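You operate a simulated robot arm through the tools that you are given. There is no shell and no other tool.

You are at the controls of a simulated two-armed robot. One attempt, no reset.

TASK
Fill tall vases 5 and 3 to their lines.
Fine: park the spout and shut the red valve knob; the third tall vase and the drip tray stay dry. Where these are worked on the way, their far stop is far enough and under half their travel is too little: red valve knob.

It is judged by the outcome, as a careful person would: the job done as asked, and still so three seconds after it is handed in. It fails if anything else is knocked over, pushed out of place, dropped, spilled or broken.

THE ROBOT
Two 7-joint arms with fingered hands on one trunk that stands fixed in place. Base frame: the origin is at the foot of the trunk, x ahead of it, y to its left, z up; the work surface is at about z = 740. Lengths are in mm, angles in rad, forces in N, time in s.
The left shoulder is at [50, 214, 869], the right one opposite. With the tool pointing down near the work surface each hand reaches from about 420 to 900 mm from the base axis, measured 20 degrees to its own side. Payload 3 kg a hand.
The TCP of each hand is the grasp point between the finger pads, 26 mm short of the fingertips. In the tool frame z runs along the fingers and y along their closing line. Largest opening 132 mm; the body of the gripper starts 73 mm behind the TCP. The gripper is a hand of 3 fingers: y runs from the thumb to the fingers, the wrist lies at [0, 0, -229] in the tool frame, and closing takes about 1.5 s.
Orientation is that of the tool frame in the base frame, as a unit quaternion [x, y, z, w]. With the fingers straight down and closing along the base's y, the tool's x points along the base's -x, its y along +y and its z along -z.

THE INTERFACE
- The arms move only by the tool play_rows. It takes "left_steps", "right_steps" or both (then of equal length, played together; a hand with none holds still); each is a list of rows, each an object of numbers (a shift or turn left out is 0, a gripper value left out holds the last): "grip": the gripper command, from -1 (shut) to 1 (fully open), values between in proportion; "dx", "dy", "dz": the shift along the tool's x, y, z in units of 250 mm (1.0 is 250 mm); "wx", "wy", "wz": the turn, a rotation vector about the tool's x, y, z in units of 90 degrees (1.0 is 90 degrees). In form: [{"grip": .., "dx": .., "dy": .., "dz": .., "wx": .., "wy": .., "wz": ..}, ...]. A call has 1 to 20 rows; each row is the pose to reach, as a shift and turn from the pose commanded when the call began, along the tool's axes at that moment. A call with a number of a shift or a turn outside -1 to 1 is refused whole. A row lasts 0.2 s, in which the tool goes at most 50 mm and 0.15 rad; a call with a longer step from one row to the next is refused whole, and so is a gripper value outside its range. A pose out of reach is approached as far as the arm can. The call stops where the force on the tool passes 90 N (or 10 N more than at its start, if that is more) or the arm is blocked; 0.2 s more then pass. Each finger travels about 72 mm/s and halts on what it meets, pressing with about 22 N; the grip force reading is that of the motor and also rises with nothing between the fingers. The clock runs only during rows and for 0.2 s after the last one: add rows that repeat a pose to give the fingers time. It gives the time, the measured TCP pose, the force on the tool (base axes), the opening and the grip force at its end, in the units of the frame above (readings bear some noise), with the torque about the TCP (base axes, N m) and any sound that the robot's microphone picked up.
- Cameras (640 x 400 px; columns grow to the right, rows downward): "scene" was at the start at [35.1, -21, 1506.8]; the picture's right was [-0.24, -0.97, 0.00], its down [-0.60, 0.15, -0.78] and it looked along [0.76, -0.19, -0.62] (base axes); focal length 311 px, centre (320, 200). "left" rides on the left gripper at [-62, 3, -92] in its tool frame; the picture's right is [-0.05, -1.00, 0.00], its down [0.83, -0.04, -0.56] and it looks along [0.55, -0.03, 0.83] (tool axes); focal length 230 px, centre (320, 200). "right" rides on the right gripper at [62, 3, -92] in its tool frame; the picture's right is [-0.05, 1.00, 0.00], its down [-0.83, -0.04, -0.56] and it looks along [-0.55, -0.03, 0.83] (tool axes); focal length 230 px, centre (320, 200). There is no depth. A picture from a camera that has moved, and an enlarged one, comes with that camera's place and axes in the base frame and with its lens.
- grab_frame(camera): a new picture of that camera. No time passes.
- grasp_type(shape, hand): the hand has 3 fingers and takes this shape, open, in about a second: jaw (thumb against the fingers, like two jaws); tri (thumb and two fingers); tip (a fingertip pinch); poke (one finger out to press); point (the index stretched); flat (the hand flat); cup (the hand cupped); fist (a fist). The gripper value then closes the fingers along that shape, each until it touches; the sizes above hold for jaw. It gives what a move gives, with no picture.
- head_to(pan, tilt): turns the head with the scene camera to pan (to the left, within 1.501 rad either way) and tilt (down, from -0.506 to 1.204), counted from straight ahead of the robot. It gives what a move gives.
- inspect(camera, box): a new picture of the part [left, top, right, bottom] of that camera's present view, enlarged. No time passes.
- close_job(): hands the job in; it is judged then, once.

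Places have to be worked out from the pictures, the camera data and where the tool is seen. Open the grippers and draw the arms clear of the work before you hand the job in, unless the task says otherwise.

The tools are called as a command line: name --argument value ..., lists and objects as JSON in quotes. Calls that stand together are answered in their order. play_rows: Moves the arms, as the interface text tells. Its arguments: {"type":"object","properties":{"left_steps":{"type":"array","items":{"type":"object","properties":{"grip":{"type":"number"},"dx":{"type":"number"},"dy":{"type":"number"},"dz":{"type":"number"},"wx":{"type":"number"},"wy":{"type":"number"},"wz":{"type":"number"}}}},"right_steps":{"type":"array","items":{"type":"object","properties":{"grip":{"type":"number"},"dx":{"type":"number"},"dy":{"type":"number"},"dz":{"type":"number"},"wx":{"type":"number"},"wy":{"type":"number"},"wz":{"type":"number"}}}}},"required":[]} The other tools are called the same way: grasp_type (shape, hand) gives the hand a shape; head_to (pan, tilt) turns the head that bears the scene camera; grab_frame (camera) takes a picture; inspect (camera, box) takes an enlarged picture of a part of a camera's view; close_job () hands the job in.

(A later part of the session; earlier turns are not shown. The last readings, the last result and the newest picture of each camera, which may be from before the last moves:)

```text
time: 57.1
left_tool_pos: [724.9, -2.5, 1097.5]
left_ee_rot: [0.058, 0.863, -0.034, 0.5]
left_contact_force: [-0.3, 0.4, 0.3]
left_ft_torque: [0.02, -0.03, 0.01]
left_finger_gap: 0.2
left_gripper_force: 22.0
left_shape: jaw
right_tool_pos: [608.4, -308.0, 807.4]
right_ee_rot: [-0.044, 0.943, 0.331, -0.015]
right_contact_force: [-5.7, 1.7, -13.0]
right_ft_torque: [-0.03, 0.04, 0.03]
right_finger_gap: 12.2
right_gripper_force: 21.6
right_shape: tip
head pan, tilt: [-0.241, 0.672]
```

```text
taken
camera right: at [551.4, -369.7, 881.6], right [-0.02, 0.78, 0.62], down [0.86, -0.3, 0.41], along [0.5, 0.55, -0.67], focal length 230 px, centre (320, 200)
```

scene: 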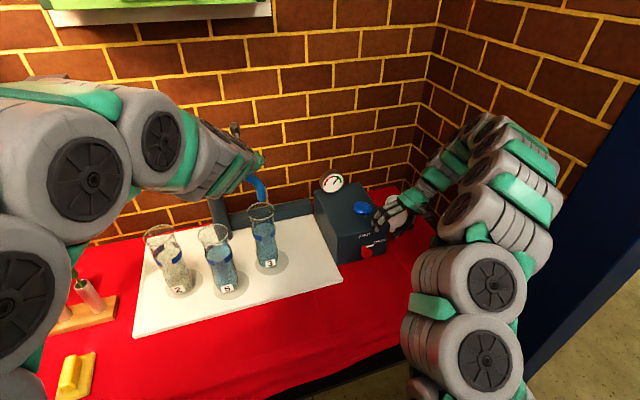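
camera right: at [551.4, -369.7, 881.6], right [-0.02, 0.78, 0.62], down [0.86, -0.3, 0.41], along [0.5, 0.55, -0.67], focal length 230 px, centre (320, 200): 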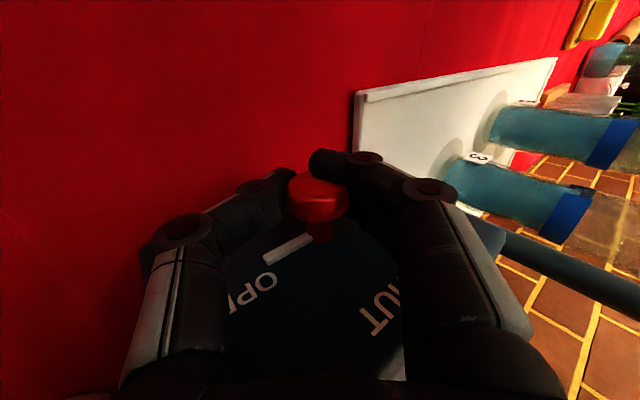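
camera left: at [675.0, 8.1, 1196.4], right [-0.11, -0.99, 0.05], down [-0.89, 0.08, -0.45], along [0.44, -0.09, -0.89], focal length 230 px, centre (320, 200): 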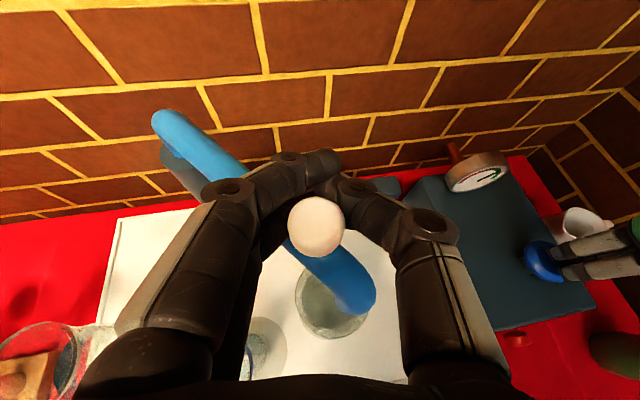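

The grip is good, so I'll turn it counter-clockwise about the knob axis back to SHUT.

play_rows --right_steps '[{"wx": 0.08, "dy": 0.0035, "dz": 0.0002}, {"wx": 0.16, "dy": 0.007, "dz": 0.001}, {"wx": 0.24, "dy": 0.01, "dz": 0.002}, {"wx": 0.32, "dy": 0.0135, "dz": 0.0035}, {"wx": 0.4, "dy": 0.0165, "dz": 0.0053}, {"wx": 0.48, "dy": 0.019, "dz": 0.0076}, {"wx": 0.56, "dy": 0.0216, "dz": 0.01}, {"wx": 0.64, "dy": 0.0236, "dz": 0.013}, {"wx": 0.72, "dy": 0.0253, "dz": 0.016}, {"wx": 0.8, "dy": 0.0266, "dz": 0.019}, {"wx": 0.88, "dy": 0.0275, "dz": 0.023}, {"wx": 0.94, "dy": 0.028, "dz": 0.025}, {"wx": 0.94, "dy": 0.028, "dz": 0.025}]'

grab_frame --camera "right"

grab_frame --camera "scene"

```text
time: 59.9
left_tool_pos: [724.5, -2.8, 1097.2]
left_ee_rot: [0.057, 0.863, -0.033, 0.501]
left_contact_force: [1.1, -0.3, -0.8]
left_ft_torque: [0.0, 0.0, 0.01]
left_finger_gap: 0.0
left_gripper_force: 21.2
left_shape: jaw
right_tool_pos: [605.6, -300.7, 807.5]
right_ee_rot: [-0.043, 0.919, -0.39, 0.019]
right_contact_force: [3.1, -20.5, -12.3]
right_ft_torque: [-0.03, -0.06, -0.1]
right_finger_gap: 9.2
right_gripper_force: 21.8
right_shape: tip
head pan, tilt: [-0.241, 0.672]
```

```text
taken
camera right: at [538.8, -237.9, 869.5], right [-0.01, 0.7, -0.72], down [0.79, 0.44, 0.42], along [0.61, -0.56, -0.56], focal length 230 px, centre (320, 200)
```

right: 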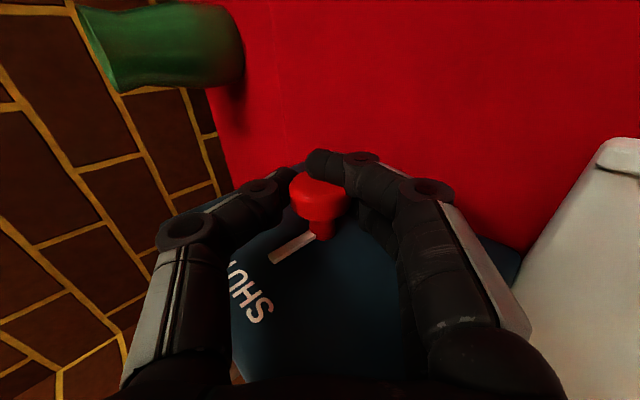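

```text
taken
```

scene: 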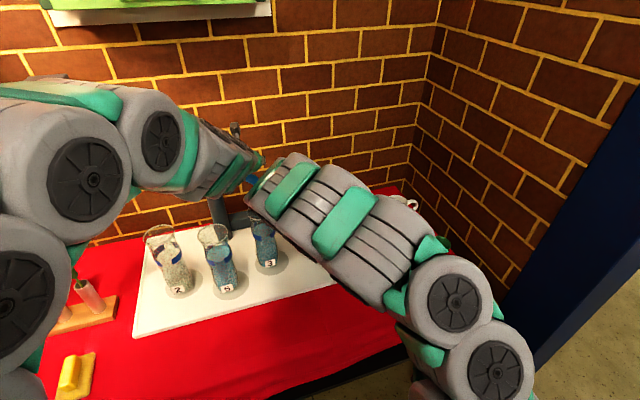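

The pointer is back against SHUT, matching the starting view. I'll nudge it slightly further to be sure it's at the stop, then release and back off.

play_rows --right_steps '[{"wx": 0.03}, {"wx": 0.06}, {"wx": 0.06}, {"wx": 0.03, "grip": 0}, {"wx": 0.03}, {"wx": 0.03}, {"wx": 0.03}, {"wx": 0.03}, {"wx": 0.03, "dz": -0.1}, {"wx": 0.03, "dz": -0.2}, {"wx": 0.03, "dz": -0.3}]'

grab_frame --camera "right"

grab_frame --camera "scene"

```text
time: 62.3
left_tool_pos: [730.4, 11.0, 1121.3]
left_ee_rot: [0.042, 0.855, -0.035, 0.516]
left_contact_force: [-0.4, -0.7, 0.2]
left_ft_torque: [-0.05, 0.0, -0.03]
left_finger_gap: 0.0
left_gripper_force: 22.6
left_shape: jaw
right_tool_pos: [594.6, -260.8, 851.3]
right_ee_rot: [-0.036, 0.91, -0.413, 0.004]
right_contact_force: [-0.2, 0.1, 0.6]
right_ft_torque: [-0.02, 0.02, 0.01]
right_finger_gap: 65.0
right_gripper_force: 0.1
right_shape: tip
head pan, tilt: [-0.241, 0.672]
```

```text
taken
camera right: at [529.3, -193.9, 911.2], right [-0.01, 0.66, -0.75], down [0.81, 0.45, 0.38], along [0.58, -0.61, -0.54], focal length 230 px, centre (320, 200)
```

right: 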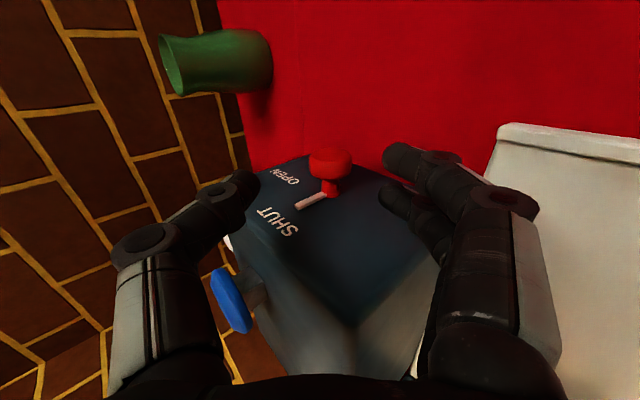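

```text
taken
```

scene: 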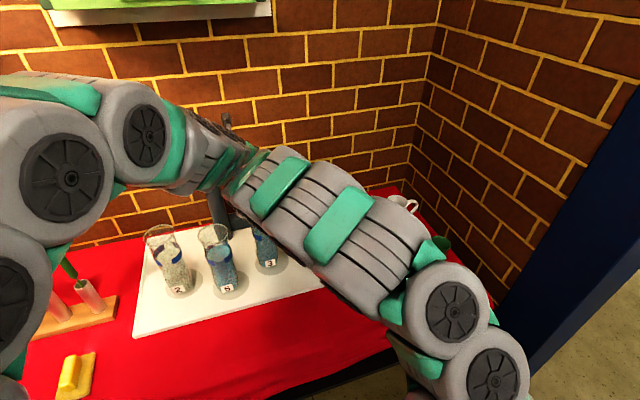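

The left hand was pushed from (724, -3, 1097) to (730, 11, 1121): the right forearm touched it while backing out. Before reversing, I'll look at the left camera to see how the cage sits on the handle.

grab_frame --camera "left"

inspect --camera "scene" --box '[140, 90, 320, 290]'

```text
taken
camera left: at [677.6, 21.8, 1218.5], right [-0.09, -0.99, 0.06], down [-0.88, 0.05, -0.48], along [0.47, -0.1, -0.88], focal length 230 px, centre (320, 200)
```

left: 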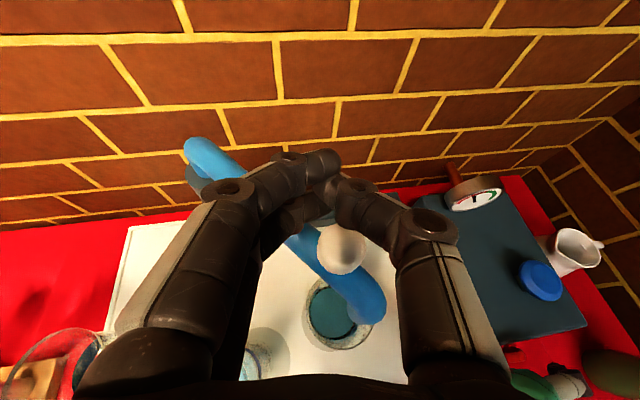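

```text
2.00 times, centred on (230, 190) of scene
camera zoom: at [35.1, -21.0, 1506.8], right [-0.24, -0.97, 0.0], down [-0.6, 0.15, -0.78], along [0.76, -0.19, -0.62], focal length 622 px, centre (500, 220)
```

zoom: 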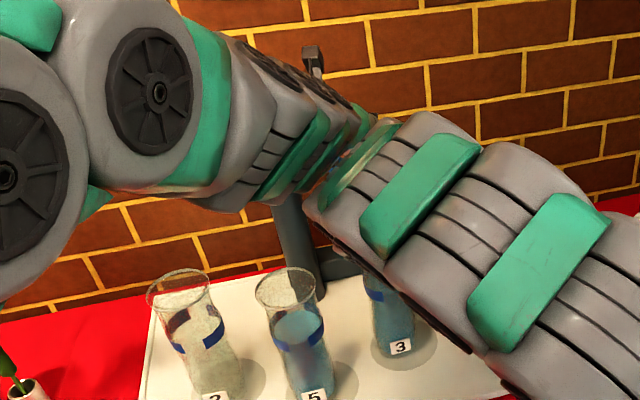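

The spout is still over vase 3 and the handle is just below the finger loop, so nothing was upset. I'll reverse the right hand's retreat slowly so that the arms separate.

play_rows --right_steps '[{"dz": 0.06}, {"dz": 0.12}, {"dz": 0.18}, {"dz": 0.24}, {"dz": 0.28}, {"dz": 0.28}]'

grab_frame --camera "right"

grab_frame --camera "left"

```text
time: 63.7
left_tool_pos: [722.3, -3.0, 1093.1]
left_ee_rot: [0.06, 0.864, -0.033, 0.499]
left_contact_force: [1.1, 1.2, -6.3]
left_ft_torque: [-0.09, -0.02, -0.02]
left_finger_gap: 0.0
left_gripper_force: 22.4
left_shape: jaw
right_tool_pos: [607.9, -297.7, 814.1]
right_ee_rot: [-0.042, 0.91, -0.411, 0.021]
right_contact_force: [-0.4, -0.6, 0.2]
right_ft_torque: [0.01, -0.01, 0.03]
right_finger_gap: 65.3
right_gripper_force: 0.1
right_shape: tip
head pan, tilt: [-0.241, 0.672]
```

```text
taken
camera right: at [538.7, -232.5, 872.4], right [-0.01, 0.66, -0.75], down [0.79, 0.46, 0.4], along [0.61, -0.59, -0.53], focal length 230 px, centre (320, 200)
```

right: 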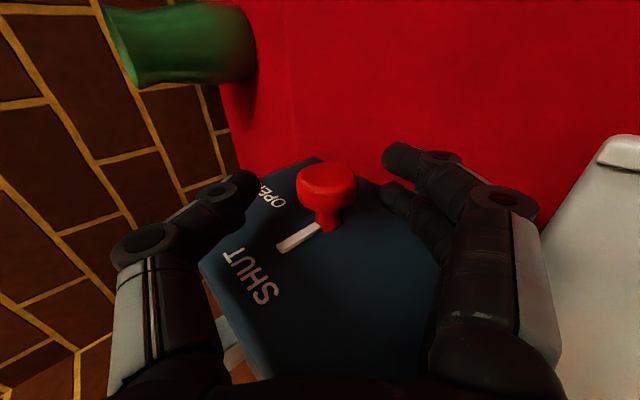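

```text
taken
camera left: at [674.2, 6.6, 1193.4], right [-0.11, -0.99, 0.04], down [-0.89, 0.08, -0.44], along [0.43, -0.09, -0.9], focal length 230 px, centre (320, 200)
```

left: 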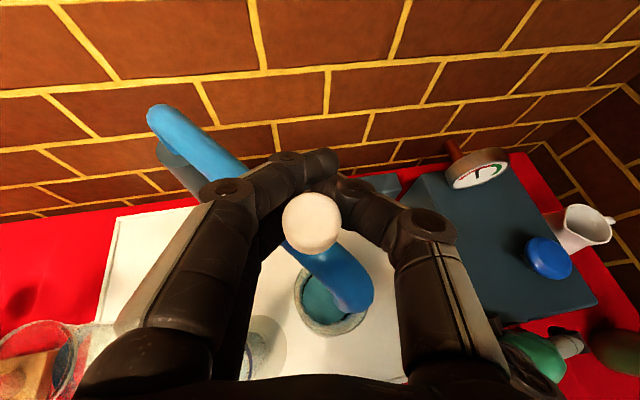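

The right wrist link sits just under the left hand, so the left must move out first. I'll open it, lift straight up off the handle, and move it left; the spout should stay over vase 3.

play_rows --left_steps '[{"grip": 1}, {"grip": 1}, {"grip": 1}, {"grip": 1}, {"grip": 1}, {"grip": 1}, {"dx": -0.139, "dz": -0.08}, {"dx": -0.278, "dz": -0.16}, {"dx": -0.417, "dz": -0.24}, {"dx": -0.403, "dy": 0.17, "dz": -0.328}, {"dx": -0.386, "dy": 0.341, "dz": -0.414}, {"dx": -0.372, "dy": 0.512, "dz": -0.502}, {"dx": -0.355, "dy": 0.682, "dz": -0.588}, {"dx": -0.355, "dy": 0.682, "dz": -0.588}]'

grab_frame --camera "scene"

grab_frame --camera "left"

```text
time: 66.7
left_tool_pos: [664.0, 177.5, 1248.0]
left_ee_rot: [0.057, 0.863, -0.032, 0.501]
left_contact_force: [-0.5, 0.3, -1.2]
left_ft_torque: [0.03, 0.0, 0.0]
left_finger_gap: 131.9
left_gripper_force: 0.1
left_shape: jaw
right_tool_pos: [607.3, -298.1, 813.6]
right_ee_rot: [-0.043, 0.91, -0.411, 0.02]
right_contact_force: [0.9, 0.7, 0.5]
right_ft_torque: [-0.01, 0.01, -0.01]
right_finger_gap: 65.4
right_gripper_force: 0.1
right_shape: tip
head pan, tilt: [-0.241, 0.672]
```

```text
taken
```

scene: 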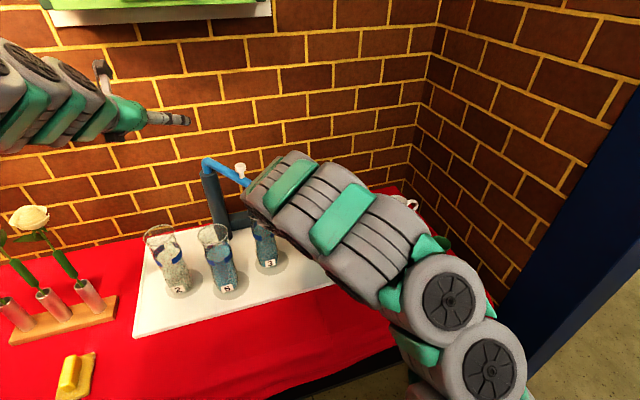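

```text
taken
camera left: at [613.5, 187.6, 1346.5], right [-0.11, -0.99, 0.04], down [-0.89, 0.08, -0.45], along [0.44, -0.09, -0.89], focal length 230 px, centre (320, 200)
```

left: 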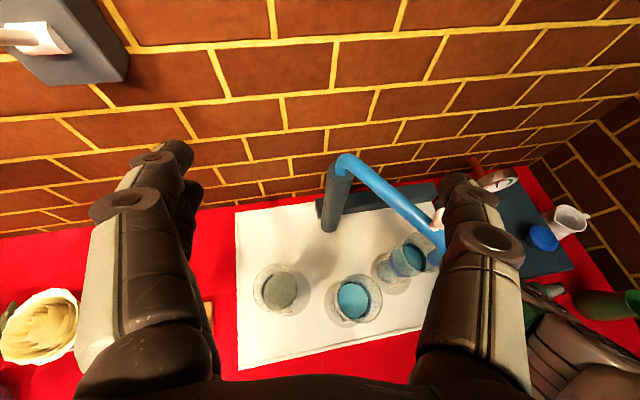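

The left hand is clear and the spout is still near vase 3. I'll rotate the open right hand about the knob to vertical, away from the spout.

play_rows --right_steps '[{"wx": -0.09, "dy": -0.006, "dz": 0.0005, "grip": 0.1}, {"wx": -0.18, "dy": -0.011, "dz": 0.002}, {"wx": -0.27, "dy": -0.016, "dz": 0.004}, {"wx": -0.36, "dy": -0.021, "dz": 0.006}, {"wx": -0.45, "dy": -0.026, "dz": 0.01}, {"wx": -0.54, "dy": -0.03, "dz": 0.013}, {"wx": -0.54, "dy": -0.03, "dz": 0.013}]'

grab_frame --camera "right"

grab_frame --camera "scene"

```text
time: 68.3
left_tool_pos: [663.3, 177.9, 1248.7]
left_ee_rot: [0.058, 0.863, -0.034, 0.5]
left_contact_force: [-0.9, -0.5, 0.2]
left_ft_torque: [0.01, 0.01, -0.01]
left_finger_gap: 132.0
left_gripper_force: 0.1
left_shape: jaw
right_tool_pos: [606.8, -305.7, 817.8]
right_ee_rot: [-0.047, 0.999, 0.001, -0.001]
right_contact_force: [0.3, -0.4, -0.8]
right_ft_torque: [-0.02, 0.0, 0.0]
right_finger_gap: 72.0
right_gripper_force: 0.1
right_shape: tip
head pan, tilt: [-0.241, 0.672]
```

```text
taken
camera right: at [545.5, -308.4, 909.2], right [-0.04, 1.0, 0.0], down [0.83, 0.04, 0.55], along [0.55, 0.02, -0.83], focal length 230 px, centre (320, 200)
```

right: 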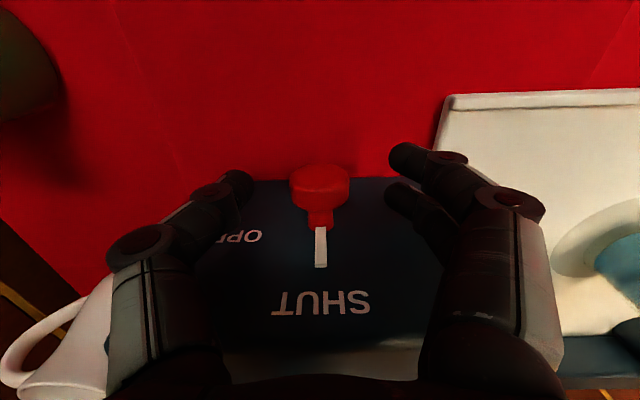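

```text
taken
```

scene: 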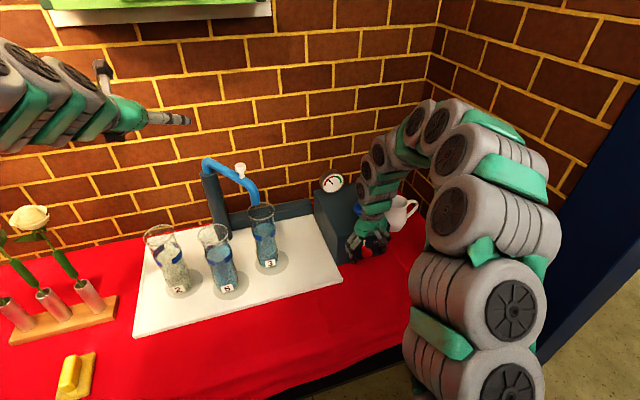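

The pointer is vertical at SHUT. I'll lift the right hand clear and off to the right, then inspect the spout.

play_rows --right_steps '[{"dz": -0.12}, {"dz": -0.28}, {"dz": -0.44}, {"dz": -0.6}, {"dz": -0.7, "dy": -0.1}, {"dz": -0.8, "dy": -0.2}, {"dz": -0.8, "dy": -0.2}]'

grab_frame --camera "scene"

inspect --camera "scene" --box '[180, 140, 290, 290]'

inspect --camera "scene" --box '[310, 165, 410, 265]'

inspect --camera "left" --box '[300, 130, 480, 330]'

```text
time: 69.9
left_tool_pos: [662.6, 177.5, 1248.0]
left_ee_rot: [0.057, 0.863, -0.033, 0.501]
left_contact_force: [0.4, -0.8, 1.3]
left_ft_torque: [0.03, -0.01, 0.01]
left_finger_gap: 132.0
left_gripper_force: 0.0
left_shape: jaw
right_tool_pos: [610.4, -355.3, 1016.1]
right_ee_rot: [-0.047, 0.999, 0.0, -0.001]
right_contact_force: [-0.7, 0.4, 1.1]
right_ft_torque: [0.0, -0.02, 0.01]
right_finger_gap: 72.2
right_gripper_force: 0.1
right_shape: tip
head pan, tilt: [-0.241, 0.672]
```

```text
taken
```

scene: 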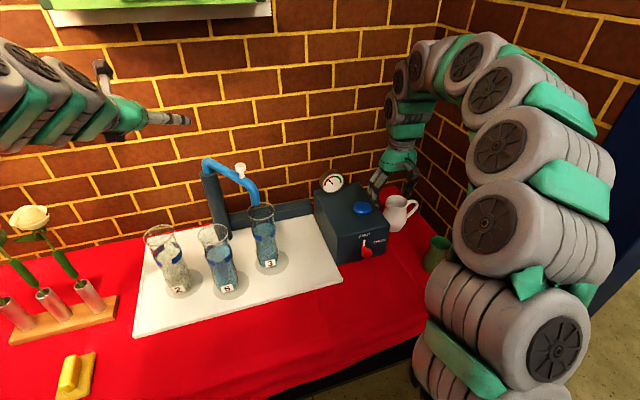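

```text
2.67 times, centred on (235, 215) of scene
camera zoom: at [35.1, -21.0, 1506.8], right [-0.24, -0.97, 0.0], down [-0.6, 0.15, -0.78], along [0.76, -0.19, -0.62], focal length 829 px, centre (547, 160)
```

zoom: 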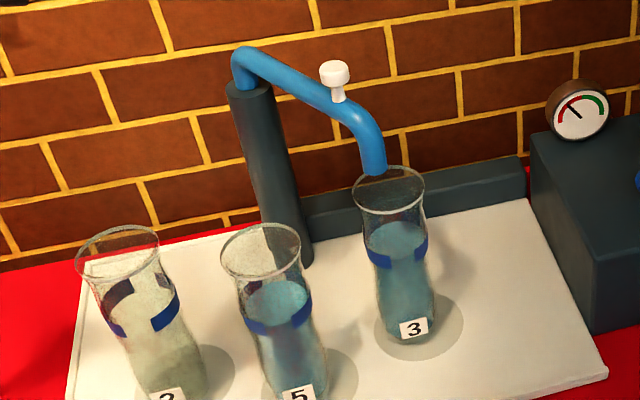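

```text
4.00 times, centred on (360, 215) of scene
camera zoom: at [35.1, -21.0, 1506.8], right [-0.24, -0.97, 0.0], down [-0.6, 0.15, -0.78], along [0.76, -0.19, -0.62], focal length 1243 px, centre (160, 140)
```

zoom: 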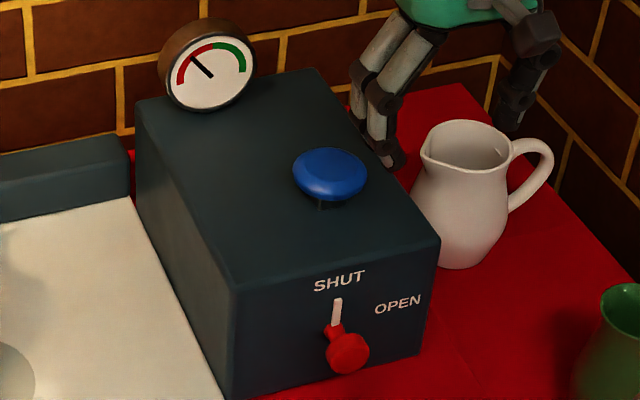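

```text
2.00 times, centred on (390, 230) of left
camera zoom: at [613.6, 187.3, 1346.6], right [-0.11, -0.99, 0.04], down [-0.89, 0.07, -0.45], along [0.44, -0.09, -0.89], focal length 460 px, centre (180, 140)
```

zoom: 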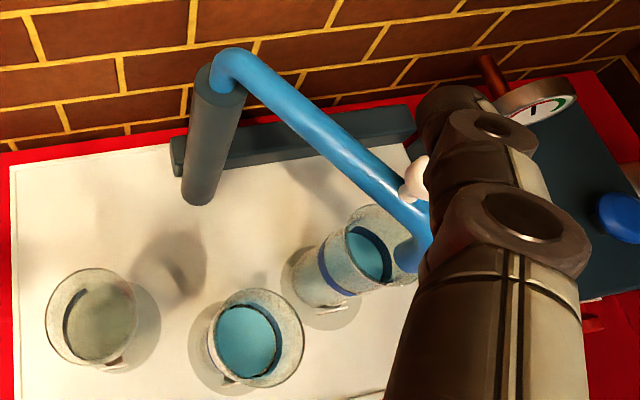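

The valve reads SHUT, the gauge is back in red, nothing spilled and both levels hold. The handle is at about (706, 16, 1096), 54° along the arc, so I'll stage the open left hand behind it for the parking swing.

play_rows --left_steps '[{"dx": 0.067, "dy": -0.103, "dz": 0.034, "grip": 1}, {"dx": 0.133, "dy": -0.206, "dz": 0.068}, {"dx": 0.2, "dy": -0.309, "dz": 0.102}, {"dx": 0.267, "dy": -0.412, "dz": 0.136}, {"dx": 0.333, "dy": -0.515, "dz": 0.17}, {"dx": 0.4, "dy": -0.618, "dz": 0.204}, {"dx": 0.4, "dy": -0.618, "dz": 0.204}]'

grab_frame --camera "left"

```text
time: 71.5
left_tool_pos: [637.8, 24.3, 1135.2]
left_ee_rot: [0.057, 0.863, -0.034, 0.501]
left_contact_force: [-0.7, -0.2, 0.3]
left_ft_torque: [0.0, 0.0, 0.01]
left_finger_gap: 132.1
left_gripper_force: 0.1
left_shape: jaw
right_tool_pos: [610.4, -355.9, 1016.1]
right_ee_rot: [-0.047, 0.999, -0.001, -0.001]
right_contact_force: [-0.6, -0.2, -1.0]
right_ft_torque: [0.0, 0.01, 0.04]
right_finger_gap: 72.1
right_gripper_force: 0.1
right_shape: tip
head pan, tilt: [-0.241, 0.672]
```

```text
taken
camera left: at [588.7, 34.7, 1234.8], right [-0.11, -0.99, 0.05], down [-0.89, 0.07, -0.45], along [0.44, -0.09, -0.89], focal length 230 px, centre (320, 200)
```

left: 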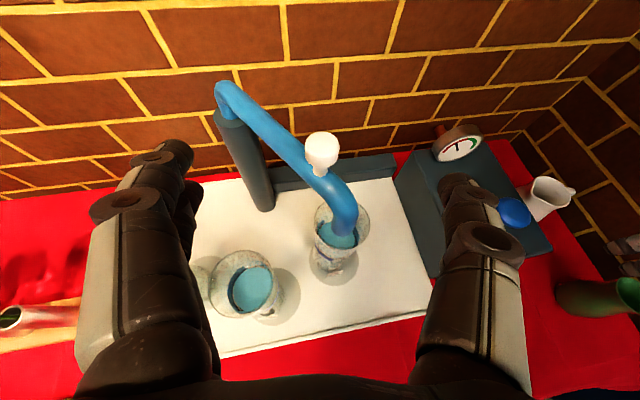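

The handle is centered about 67 mm ahead, so I'll repeat the grasp that worked before: 73 mm forward, then close.

play_rows --left_steps '[{"dz": 0.1, "dx": -0.004, "grip": 1}, {"dz": 0.2, "dx": -0.008}, {"dz": 0.292, "dx": -0.012}, {"dz": 0.292, "dx": -0.012}, {"dz": 0.292, "dx": -0.012, "grip": -1}, {"dz": 0.292, "dx": -0.012}, {"dz": 0.292, "dx": -0.012}, {"dz": 0.292, "dx": -0.012}, {"dz": 0.292, "dx": -0.012}, {"dz": 0.292, "dx": -0.012}, {"dz": 0.292, "dx": -0.012}, {"dz": 0.292, "dx": -0.012}]'

grab_frame --camera "left"

```text
time: 74.1
left_tool_pos: [702.0, 18.1, 1101.6]
left_ee_rot: [0.058, 0.863, -0.034, 0.502]
left_contact_force: [3.8, 4.4, -4.7]
left_ft_torque: [0.01, 0.02, -0.04]
left_finger_gap: 0.0
left_gripper_force: 22.5
left_shape: jaw
right_tool_pos: [610.8, -355.4, 1016.9]
right_ee_rot: [-0.048, 0.999, 0.0, 0.0]
right_contact_force: [-0.1, 0.3, -0.2]
right_ft_torque: [-0.02, 0.01, -0.01]
right_finger_gap: 72.3
right_gripper_force: 0.0
right_shape: tip
head pan, tilt: [-0.241, 0.672]
```

```text
taken
camera left: at [653.0, 28.3, 1201.5], right [-0.11, -0.99, 0.05], down [-0.89, 0.07, -0.45], along [0.44, -0.09, -0.89], focal length 230 px, centre (320, 200)
```

left: 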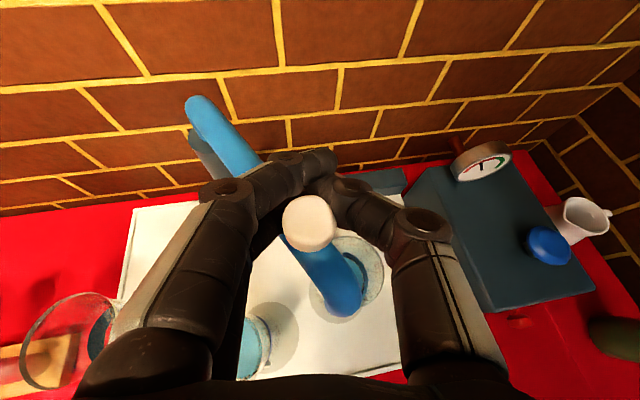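

The handle is caged again. I'll sweep the spout along the arc back to its parked position.

play_rows --left_steps '[{"dx": -0.0226, "dy": -0.0432, "dz": 0.0393}, {"dx": -0.0456, "dy": -0.0803, "dz": 0.0792}, {"dx": -0.0701, "dy": -0.113, "dz": 0.1219}, {"dx": -0.0958, "dy": -0.1408, "dz": 0.1664}, {"dx": -0.1227, "dy": -0.1644, "dz": 0.2132}, {"dx": -0.1503, "dy": -0.1832, "dz": 0.2612}, {"dx": -0.1786, "dy": -0.1968, "dz": 0.3104}, {"dx": -0.2074, "dy": -0.2057, "dz": 0.3604}, {"dx": -0.2363, "dy": -0.2097, "dz": 0.4106}, {"dx": -0.2652, "dy": -0.2089, "dz": 0.4609}, {"dx": -0.294, "dy": -0.2029, "dz": 0.5109}, {"dx": -0.294, "dy": -0.2029, "dz": 0.5109}]'

grab_frame --camera "left"

grab_frame --camera "scene"

```text
time: 76.7
left_tool_pos: [841.5, -52.2, 1102.4]
left_ee_rot: [0.056, 0.863, -0.032, 0.501]
left_contact_force: [0.1, 0.1, -1.0]
left_ft_torque: [0.0, -0.02, -0.01]
left_finger_gap: 0.0
left_gripper_force: 21.8
left_shape: jaw
right_tool_pos: [612.6, -354.8, 1015.8]
right_ee_rot: [-0.047, 0.999, 0.0, 0.0]
right_contact_force: [0.5, -0.2, 0.3]
right_ft_torque: [0.02, 0.02, -0.01]
right_finger_gap: 72.1
right_gripper_force: 0.0
right_shape: tip
head pan, tilt: [-0.241, 0.672]
```

```text
taken
camera left: at [792.6, -42.0, 1200.9], right [-0.11, -0.99, 0.04], down [-0.89, 0.07, -0.45], along [0.44, -0.09, -0.89], focal length 230 px, centre (320, 200)
```

left: 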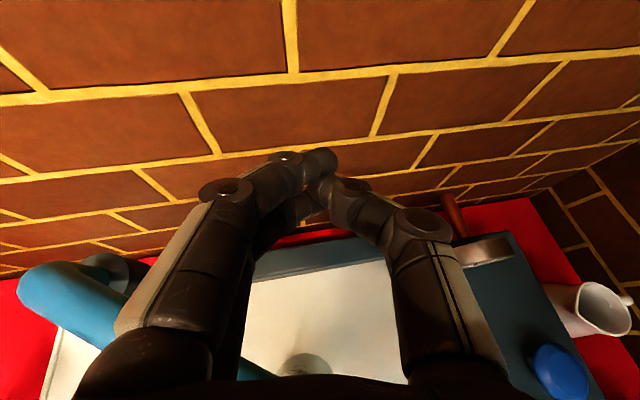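

```text
taken
```

scene: 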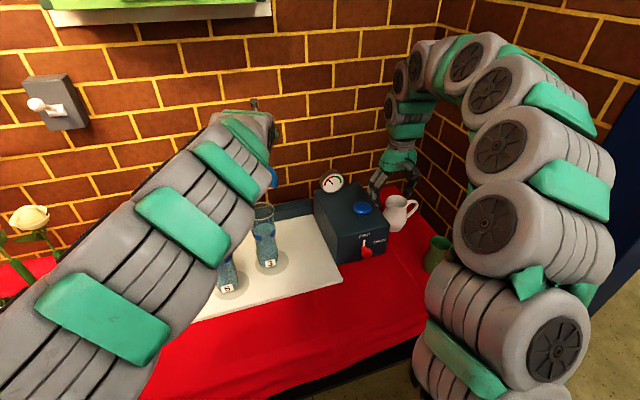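

The handle slipped out of the cage and the spout stopped partway. I'll lift the left hand straight up and find where it is.

play_rows --left_steps '[{"dx": -0.139, "dz": -0.08}, {"dx": -0.278, "dz": -0.16}, {"dx": -0.417, "dz": -0.24}, {"dx": -0.4, "dy": 0.12, "dz": -0.4}, {"dx": -0.38, "dy": 0.24, "dz": -0.56}, {"dx": -0.36, "dy": 0.36, "dz": -0.72}, {"dx": -0.36, "dy": 0.36, "dz": -0.72}]'

grab_frame --camera "left"

grab_frame --camera "scene"

```text
refused: row 4 steps farther than a row can; nothing moved
```

```text
taken
camera left: at [792.6, -42.0, 1200.9], right [-0.11, -0.99, 0.04], down [-0.89, 0.07, -0.45], along [0.44, -0.09, -0.89], focal length 230 px, centre (320, 200)
```

left: 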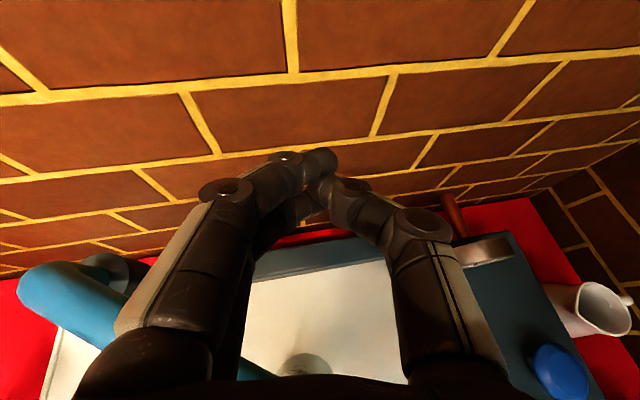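

```text
taken
```

scene: 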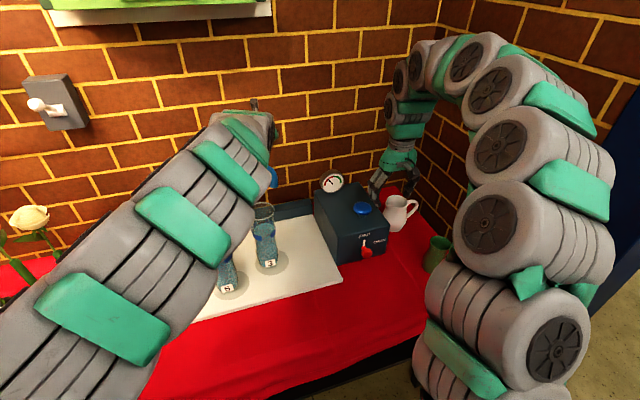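

That step was too long and was refused, so nothing moved. I'll redo the lift in smaller steps.

play_rows --left_steps '[{"dx": -0.139, "dz": -0.08}, {"dx": -0.278, "dz": -0.16}, {"dx": -0.417, "dz": -0.24}, {"dx": -0.41, "dy": 0.07, "dz": -0.35}, {"dx": -0.4, "dy": 0.14, "dz": -0.46}, {"dx": -0.39, "dy": 0.21, "dz": -0.57}, {"dx": -0.38, "dy": 0.28, "dz": -0.68}, {"dx": -0.38, "dy": 0.28, "dz": -0.68}]'

grab_frame --camera "left"

grab_frame --camera "scene"

```text
time: 78.5
left_tool_pos: [750.2, 29.7, 1269.3]
left_ee_rot: [0.057, 0.862, -0.033, 0.502]
left_contact_force: [-0.2, 0.2, 0.4]
left_ft_torque: [0.06, -0.02, 0.02]
left_finger_gap: 0.0
left_gripper_force: 21.9
left_shape: jaw
right_tool_pos: [611.2, -355.1, 1016.7]
right_ee_rot: [-0.047, 0.999, 0.001, 0.0]
right_contact_force: [-0.8, -0.2, 0.0]
right_ft_torque: [0.0, -0.01, 0.03]
right_finger_gap: 72.0
right_gripper_force: 0.1
right_shape: tip
head pan, tilt: [-0.241, 0.672]
```

```text
taken
camera left: at [701.1, 39.8, 1368.9], right [-0.11, -0.99, 0.04], down [-0.89, 0.08, -0.45], along [0.44, -0.09, -0.89], focal length 230 px, centre (320, 200)
```

left: 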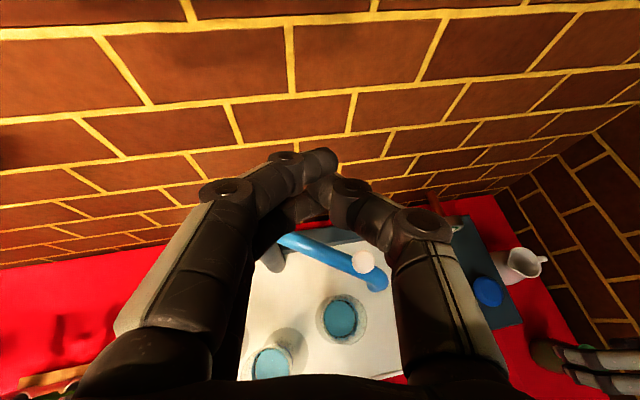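

```text
taken
```

scene: 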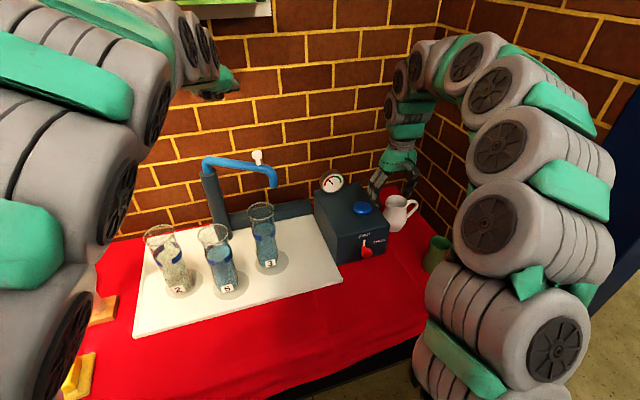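

The spout stopped about 34° short of park, with the handle near (748, -29, 1096). Pushing with a broad fist from the robot side looks surer than the cage, so I'll make a fist and look at it.

grasp_type --hand "left" --shape "fist"

play_rows --left_steps '[{"grip": -1}, {"grip": -1}, {"grip": -1}, {"grip": -1}, {"grip": -1}, {"grip": -1}]'

grab_frame --camera "left"

inspect --camera "scene" --box '[150, 40, 300, 200]'

```text
time: 79.4
left_tool_pos: [750.0, 29.5, 1270.0]
left_ee_rot: [0.058, 0.863, -0.034, 0.501]
left_contact_force: [0.0, -0.8, -1.0]
left_ft_torque: [-0.01, -0.02, -0.02]
left_finger_gap: 0.0
left_gripper_force: 0.0
left_shape: fist
right_tool_pos: [611.7, -354.8, 1016.7]
right_ee_rot: [-0.047, 0.999, -0.001, -0.001]
right_contact_force: [0.9, 0.3, -0.3]
right_ft_torque: [-0.01, -0.01, -0.01]
right_finger_gap: 72.1
right_gripper_force: 0.1
right_shape: tip
head pan, tilt: [-0.241, 0.672]
```

```text
time: 80.8
left_tool_pos: [749.9, 28.3, 1269.5]
left_ee_rot: [0.058, 0.863, -0.034, 0.501]
left_contact_force: [0.0, -0.2, -0.2]
left_ft_torque: [-0.03, 0.0, 0.02]
left_finger_gap: 0.0
left_gripper_force: 0.1
left_shape: fist
right_tool_pos: [612.4, -355.1, 1017.7]
right_ee_rot: [-0.047, 0.999, 0.0, 0.0]
right_contact_force: [-0.4, -0.2, 0.4]
right_ft_torque: [0.0, 0.02, -0.01]
right_finger_gap: 71.9
right_gripper_force: 0.1
right_shape: tip
head pan, tilt: [-0.241, 0.672]
```

```text
taken
camera left: at [701.2, 39.9, 1368.9], right [-0.11, -0.99, 0.05], down [-0.89, 0.07, -0.45], along [0.44, -0.09, -0.89], focal length 230 px, centre (320, 200)
```

left: 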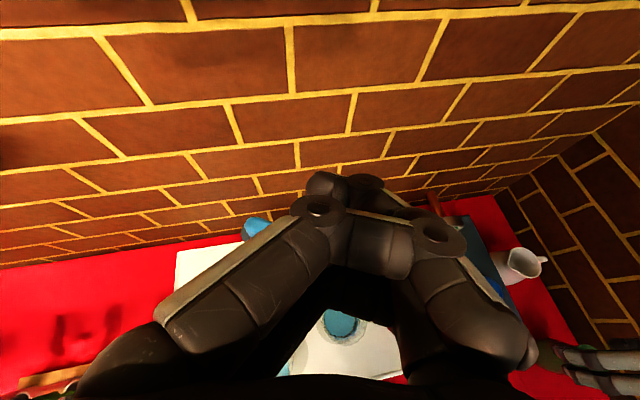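

```text
2.50 times, centred on (225, 120) of scene
camera zoom: at [35.1, -21.0, 1506.8], right [-0.24, -0.97, 0.0], down [-0.6, 0.15, -0.78], along [0.76, -0.19, -0.62], focal length 777 px, centre (558, 400)
```

zoom: 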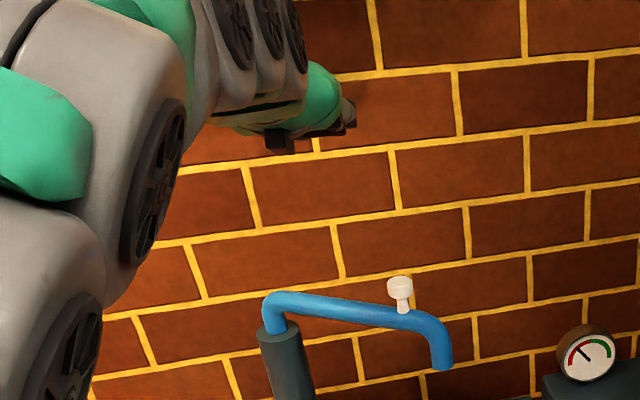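

The fist front sits a few mm ahead of the TCP, so it can push the handle head. I'll bring the fist down behind the handle, on the robot side.

play_rows --left_steps '[{"dx": 0.119, "dy": -0.031, "dz": 0.024}, {"dx": 0.237, "dy": -0.062, "dz": 0.047}, {"dx": 0.356, "dy": -0.092, "dz": 0.071}, {"dx": 0.474, "dy": -0.123, "dz": 0.094}, {"dx": 0.593, "dy": -0.154, "dz": 0.118}, {"dx": 0.593, "dy": -0.154, "dz": 0.118}]'

grab_frame --camera "left"

inspect --camera "scene" --box '[180, 90, 330, 240]'

```text
time: 82.2
left_tool_pos: [699.6, -1.2, 1126.9]
left_ee_rot: [0.057, 0.862, -0.032, 0.502]
left_contact_force: [-0.2, -0.4, 0.6]
left_ft_torque: [-0.03, -0.04, 0.04]
left_finger_gap: 0.0
left_gripper_force: 0.0
left_shape: fist
right_tool_pos: [610.6, -355.2, 1017.4]
right_ee_rot: [-0.047, 0.999, -0.001, 0.0]
right_contact_force: [0.1, -0.6, 0.9]
right_ft_torque: [0.0, 0.01, 0.0]
right_finger_gap: 72.3
right_gripper_force: 0.0
right_shape: tip
head pan, tilt: [-0.241, 0.672]
```

```text
taken
camera left: at [649.9, 8.9, 1225.4], right [-0.11, -0.99, 0.04], down [-0.89, 0.08, -0.45], along [0.44, -0.09, -0.89], focal length 230 px, centre (320, 200)
```

left: 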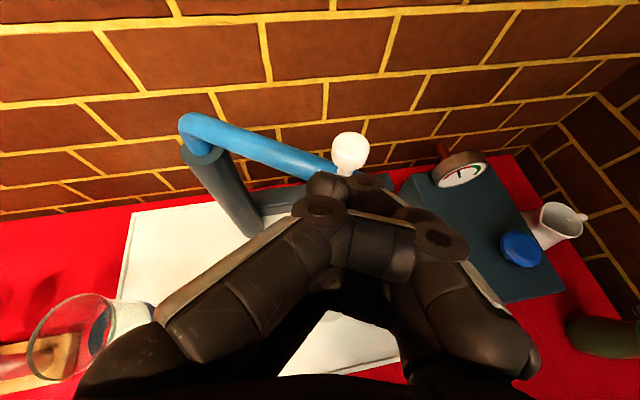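

```text
2.67 times, centred on (255, 165) of scene
camera zoom: at [35.1, -21.0, 1506.8], right [-0.24, -0.97, 0.0], down [-0.6, 0.15, -0.78], along [0.76, -0.19, -0.62], focal length 829 px, centre (493, 293)
```

zoom: 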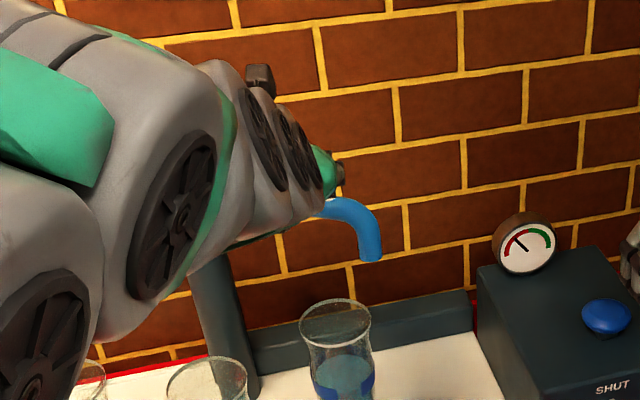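

The fist is lined up behind the handle (751, -29, 1096). I'll push it along the arc toward park in small steps.

play_rows --left_steps '[{"dx": 0.021, "dy": -0.008, "dz": 0.08}, {"dx": 0.042, "dy": -0.016, "dz": 0.159}, {"dx": 0.0184, "dy": -0.038, "dz": 0.2}, {"dx": -0.0096, "dy": -0.0584, "dz": 0.2488}, {"dx": -0.0388, "dy": -0.074, "dz": 0.2992}, {"dx": -0.068, "dy": -0.084, "dz": 0.3504}, {"dx": -0.098, "dy": -0.0896, "dz": 0.402}, {"dx": -0.098, "dy": -0.0896, "dz": 0.402}]'

grab_frame --camera "left"

inspect --camera "scene" --box '[195, 125, 355, 225]'

```text
time: 84.0
left_tool_pos: [794.9, -37.2, 1097.5]
left_ee_rot: [0.056, 0.862, -0.033, 0.502]
left_contact_force: [-0.4, -0.6, 0.0]
left_ft_torque: [0.04, 0.01, -0.01]
left_finger_gap: 0.2
left_gripper_force: 0.0
left_shape: fist
right_tool_pos: [612.9, -355.1, 1016.8]
right_ee_rot: [-0.047, 0.999, 0.0, 0.0]
right_contact_force: [0.5, 0.2, 0.1]
right_ft_torque: [0.0, -0.01, 0.0]
right_finger_gap: 72.2
right_gripper_force: 0.0
right_shape: tip
head pan, tilt: [-0.241, 0.672]
```

```text
taken
camera left: at [745.3, -27.1, 1196.2], right [-0.11, -0.99, 0.05], down [-0.89, 0.07, -0.45], along [0.44, -0.09, -0.89], focal length 230 px, centre (320, 200)
```

left: 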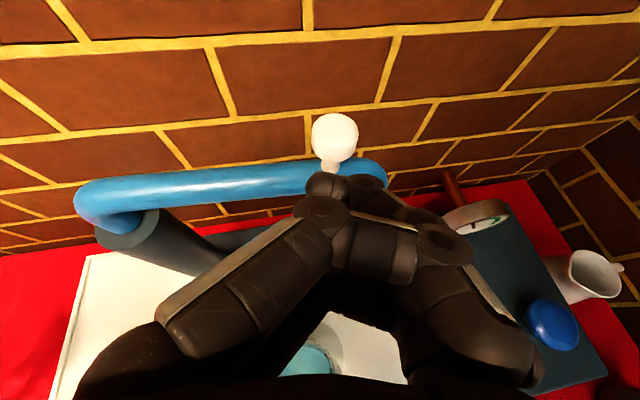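

```text
4.00 times, centred on (275, 175) of scene
camera zoom: at [35.1, -21.0, 1506.8], right [-0.24, -0.97, 0.0], down [-0.6, 0.15, -0.78], along [0.76, -0.19, -0.62], focal length 1243 px, centre (500, 300)
```

zoom: 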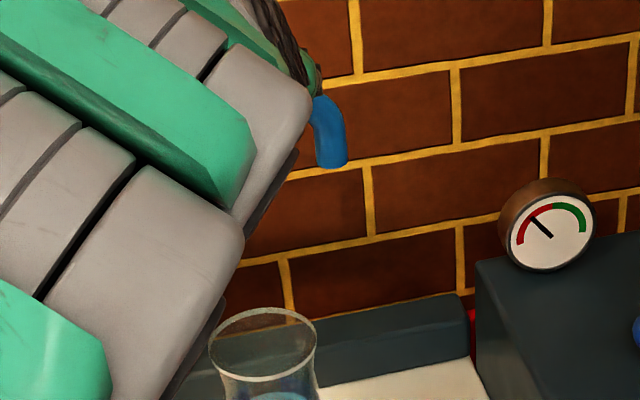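

The tip is nearly on its starting pixels (331, 165 now against 331, 163). I'll push 4 mm more, then back the hand straight off to compare.

play_rows --left_steps '[{"dx": -0.004, "dz": 0.007}, {"dx": -0.009, "dz": 0.016}, {"dx": -0.009, "dz": 0.016}, {"dx": -0.06, "dz": -0.1}, {"dx": -0.12, "dz": -0.22}, {"dx": -0.18, "dz": -0.36}, {"dx": -0.22, "dy": 0.1, "dz": -0.5}, {"dx": -0.26, "dy": 0.2, "dz": -0.64}, {"dx": -0.3, "dy": 0.3, "dz": -0.76}, {"dx": -0.3, "dy": 0.4, "dz": -0.84}]'

grab_frame --camera "scene"

inspect --camera "scene" --box '[195, 125, 355, 225]'

```text
time: 86.2
left_tool_pos: [663.2, 81.2, 1267.7]
left_ee_rot: [0.057, 0.863, -0.033, 0.501]
left_contact_force: [-0.8, 0.9, 0.6]
left_ft_torque: [0.03, 0.05, -0.02]
left_finger_gap: 0.0
left_gripper_force: 0.1
left_shape: fist
right_tool_pos: [611.0, -354.3, 1016.8]
right_ee_rot: [-0.048, 0.999, -0.001, 0.0]
right_contact_force: [-0.3, 0.4, 0.0]
right_ft_torque: [-0.01, 0.03, 0.01]
right_finger_gap: 72.3
right_gripper_force: 0.1
right_shape: tip
head pan, tilt: [-0.241, 0.672]
```

```text
taken
```

scene: 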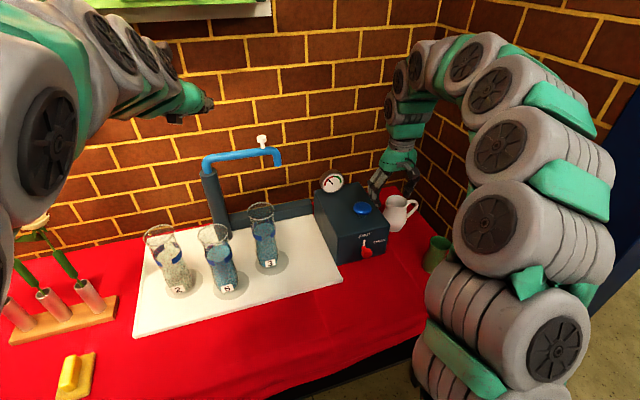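

```text
4.00 times, centred on (275, 175) of scene
camera zoom: at [35.1, -21.0, 1506.8], right [-0.24, -0.97, 0.0], down [-0.6, 0.15, -0.78], along [0.76, -0.19, -0.62], focal length 1243 px, centre (500, 300)
```

zoom: 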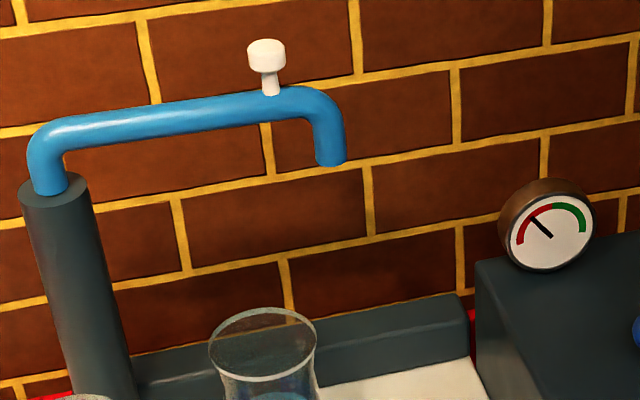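

The spout matches its starting picture exactly and the gauge is back at its shut reading. I'll open the left hand, draw both arms clear with grippers open, and do a last check.

play_rows --left_steps '[{"dx": 0.034, "dy": 0.034, "dz": -0.107}, {"dx": 0.068, "dy": 0.068, "dz": -0.214}, {"dx": 0.101, "dy": 0.102, "dz": -0.32}, {"dx": 0.135, "dy": 0.136, "dz": -0.427}, {"dx": 0.169, "dy": 0.17, "dz": -0.534}, {"dx": 0.169, "dy": 0.17, "dz": -0.534}]' --right_steps '[{"dz": -0.15, "grip": 1}, {"dz": -0.3}, {"dx": 0.09, "dy": 0.008, "dz": -0.4}, {"dx": 0.18, "dy": 0.017, "dz": -0.46}, {"dx": 0.27, "dy": 0.025, "dz": -0.52}, {"dx": 0.358, "dy": 0.034, "dz": -0.52}]'

grasp_type --hand "left" --shape "jaw"

play_rows --left_steps '[{"grip": 1}, {"grip": 1}, {"grip": 1}, {"grip": 1}]' --right_steps '[{"grip": 1}, {"grip": 1}, {"grip": 1}, {"grip": 1}]'

grab_frame --camera "scene"

inspect --camera "scene" --box '[130, 180, 300, 310]'

inspect --camera "scene" --box '[310, 165, 460, 285]'

```text
time: 87.6
left_tool_pos: [532.8, 141.9, 1294.1]
left_ee_rot: [0.057, 0.863, -0.032, 0.501]
left_contact_force: [0.5, -0.2, 0.1]
left_ft_torque: [-0.01, 0.01, -0.02]
left_finger_gap: 0.0
left_gripper_force: 0.1
left_shape: fist
right_tool_pos: [521.8, -355.0, 1146.8]
right_ee_rot: [-0.047, 0.999, -0.001, 0.0]
right_contact_force: [0.0, -1.1, -0.3]
right_ft_torque: [-0.02, 0.02, 0.05]
right_finger_gap: 131.9
right_gripper_force: 0.1
right_shape: tip
head pan, tilt: [-0.241, 0.672]
```

```text
time: 88.5
left_tool_pos: [532.5, 141.9, 1295.4]
left_ee_rot: [0.058, 0.863, -0.033, 0.501]
left_contact_force: [0.2, -1.3, 0.0]
left_ft_torque: [0.0, -0.01, 0.0]
left_finger_gap: 58.0
left_gripper_force: 0.1
left_shape: jaw
right_tool_pos: [523.4, -355.4, 1147.1]
right_ee_rot: [-0.047, 0.999, 0.0, 0.0]
right_contact_force: [-0.3, 0.4, -0.7]
right_ft_torque: [0.01, 0.01, -0.01]
right_finger_gap: 132.0
right_gripper_force: 0.0
right_shape: tip
head pan, tilt: [-0.241, 0.672]
```

```text
time: 89.5
left_tool_pos: [533.6, 142.0, 1296.4]
left_ee_rot: [0.057, 0.863, -0.033, 0.501]
left_contact_force: [0.5, 0.1, -0.7]
left_ft_torque: [-0.02, -0.01, 0.05]
left_finger_gap: 57.9
left_gripper_force: 0.0
left_shape: jaw
right_tool_pos: [522.0, -354.9, 1148.0]
right_ee_rot: [-0.047, 0.999, 0.0, 0.0]
right_contact_force: [0.5, -0.2, -0.2]
right_ft_torque: [0.03, -0.01, -0.04]
right_finger_gap: 132.2
right_gripper_force: 0.1
right_shape: tip
head pan, tilt: [-0.241, 0.672]
```

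```text
taken
```

scene: 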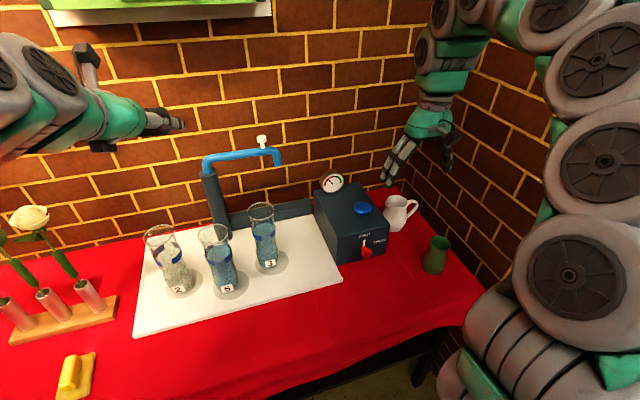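

```text
3.08 times, centred on (215, 245) of scene
camera zoom: at [35.1, -21.0, 1506.8], right [-0.24, -0.97, 0.0], down [-0.6, 0.15, -0.78], along [0.76, -0.19, -0.62], focal length 956 px, centre (643, 62)
```

zoom: 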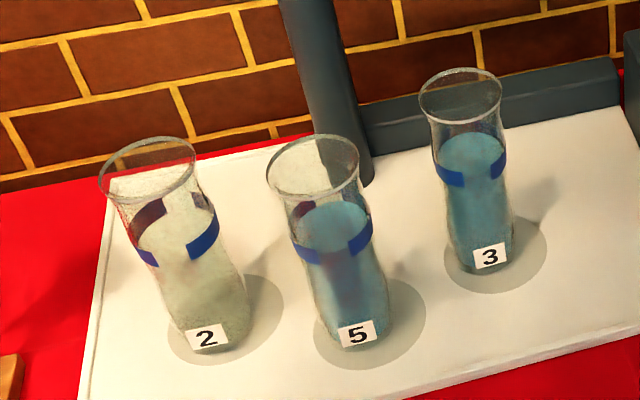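

```text
3.33 times, centred on (385, 225) of scene
camera zoom: at [35.1, -21.0, 1506.8], right [-0.24, -0.97, 0.0], down [-0.6, 0.15, -0.78], along [0.76, -0.19, -0.62], focal length 1036 px, centre (103, 117)
```

zoom: 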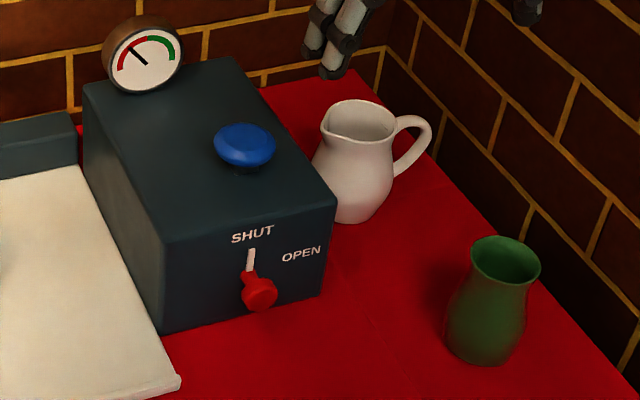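

The scene is right: vases 5 and 3 at their lines, vase 2 and the tray dry, spout parked, valve shut. The left gripper only opened to 58 mm, so I'll look at it.

grab_frame --camera "left"

```text
taken
camera left: at [484.5, 151.8, 1394.4], right [-0.11, -0.99, 0.05], down [-0.89, 0.07, -0.45], along [0.44, -0.09, -0.89], focal length 230 px, centre (320, 200)
```

left: 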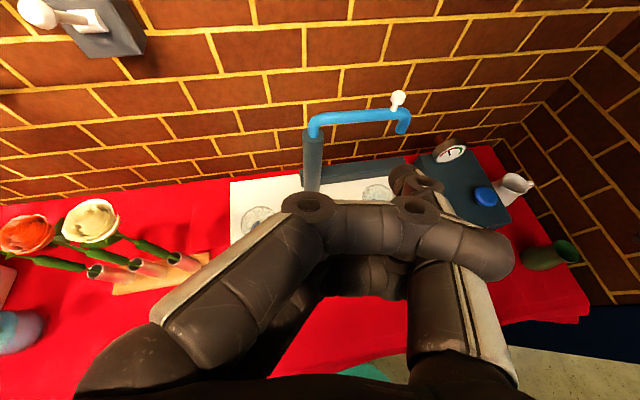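

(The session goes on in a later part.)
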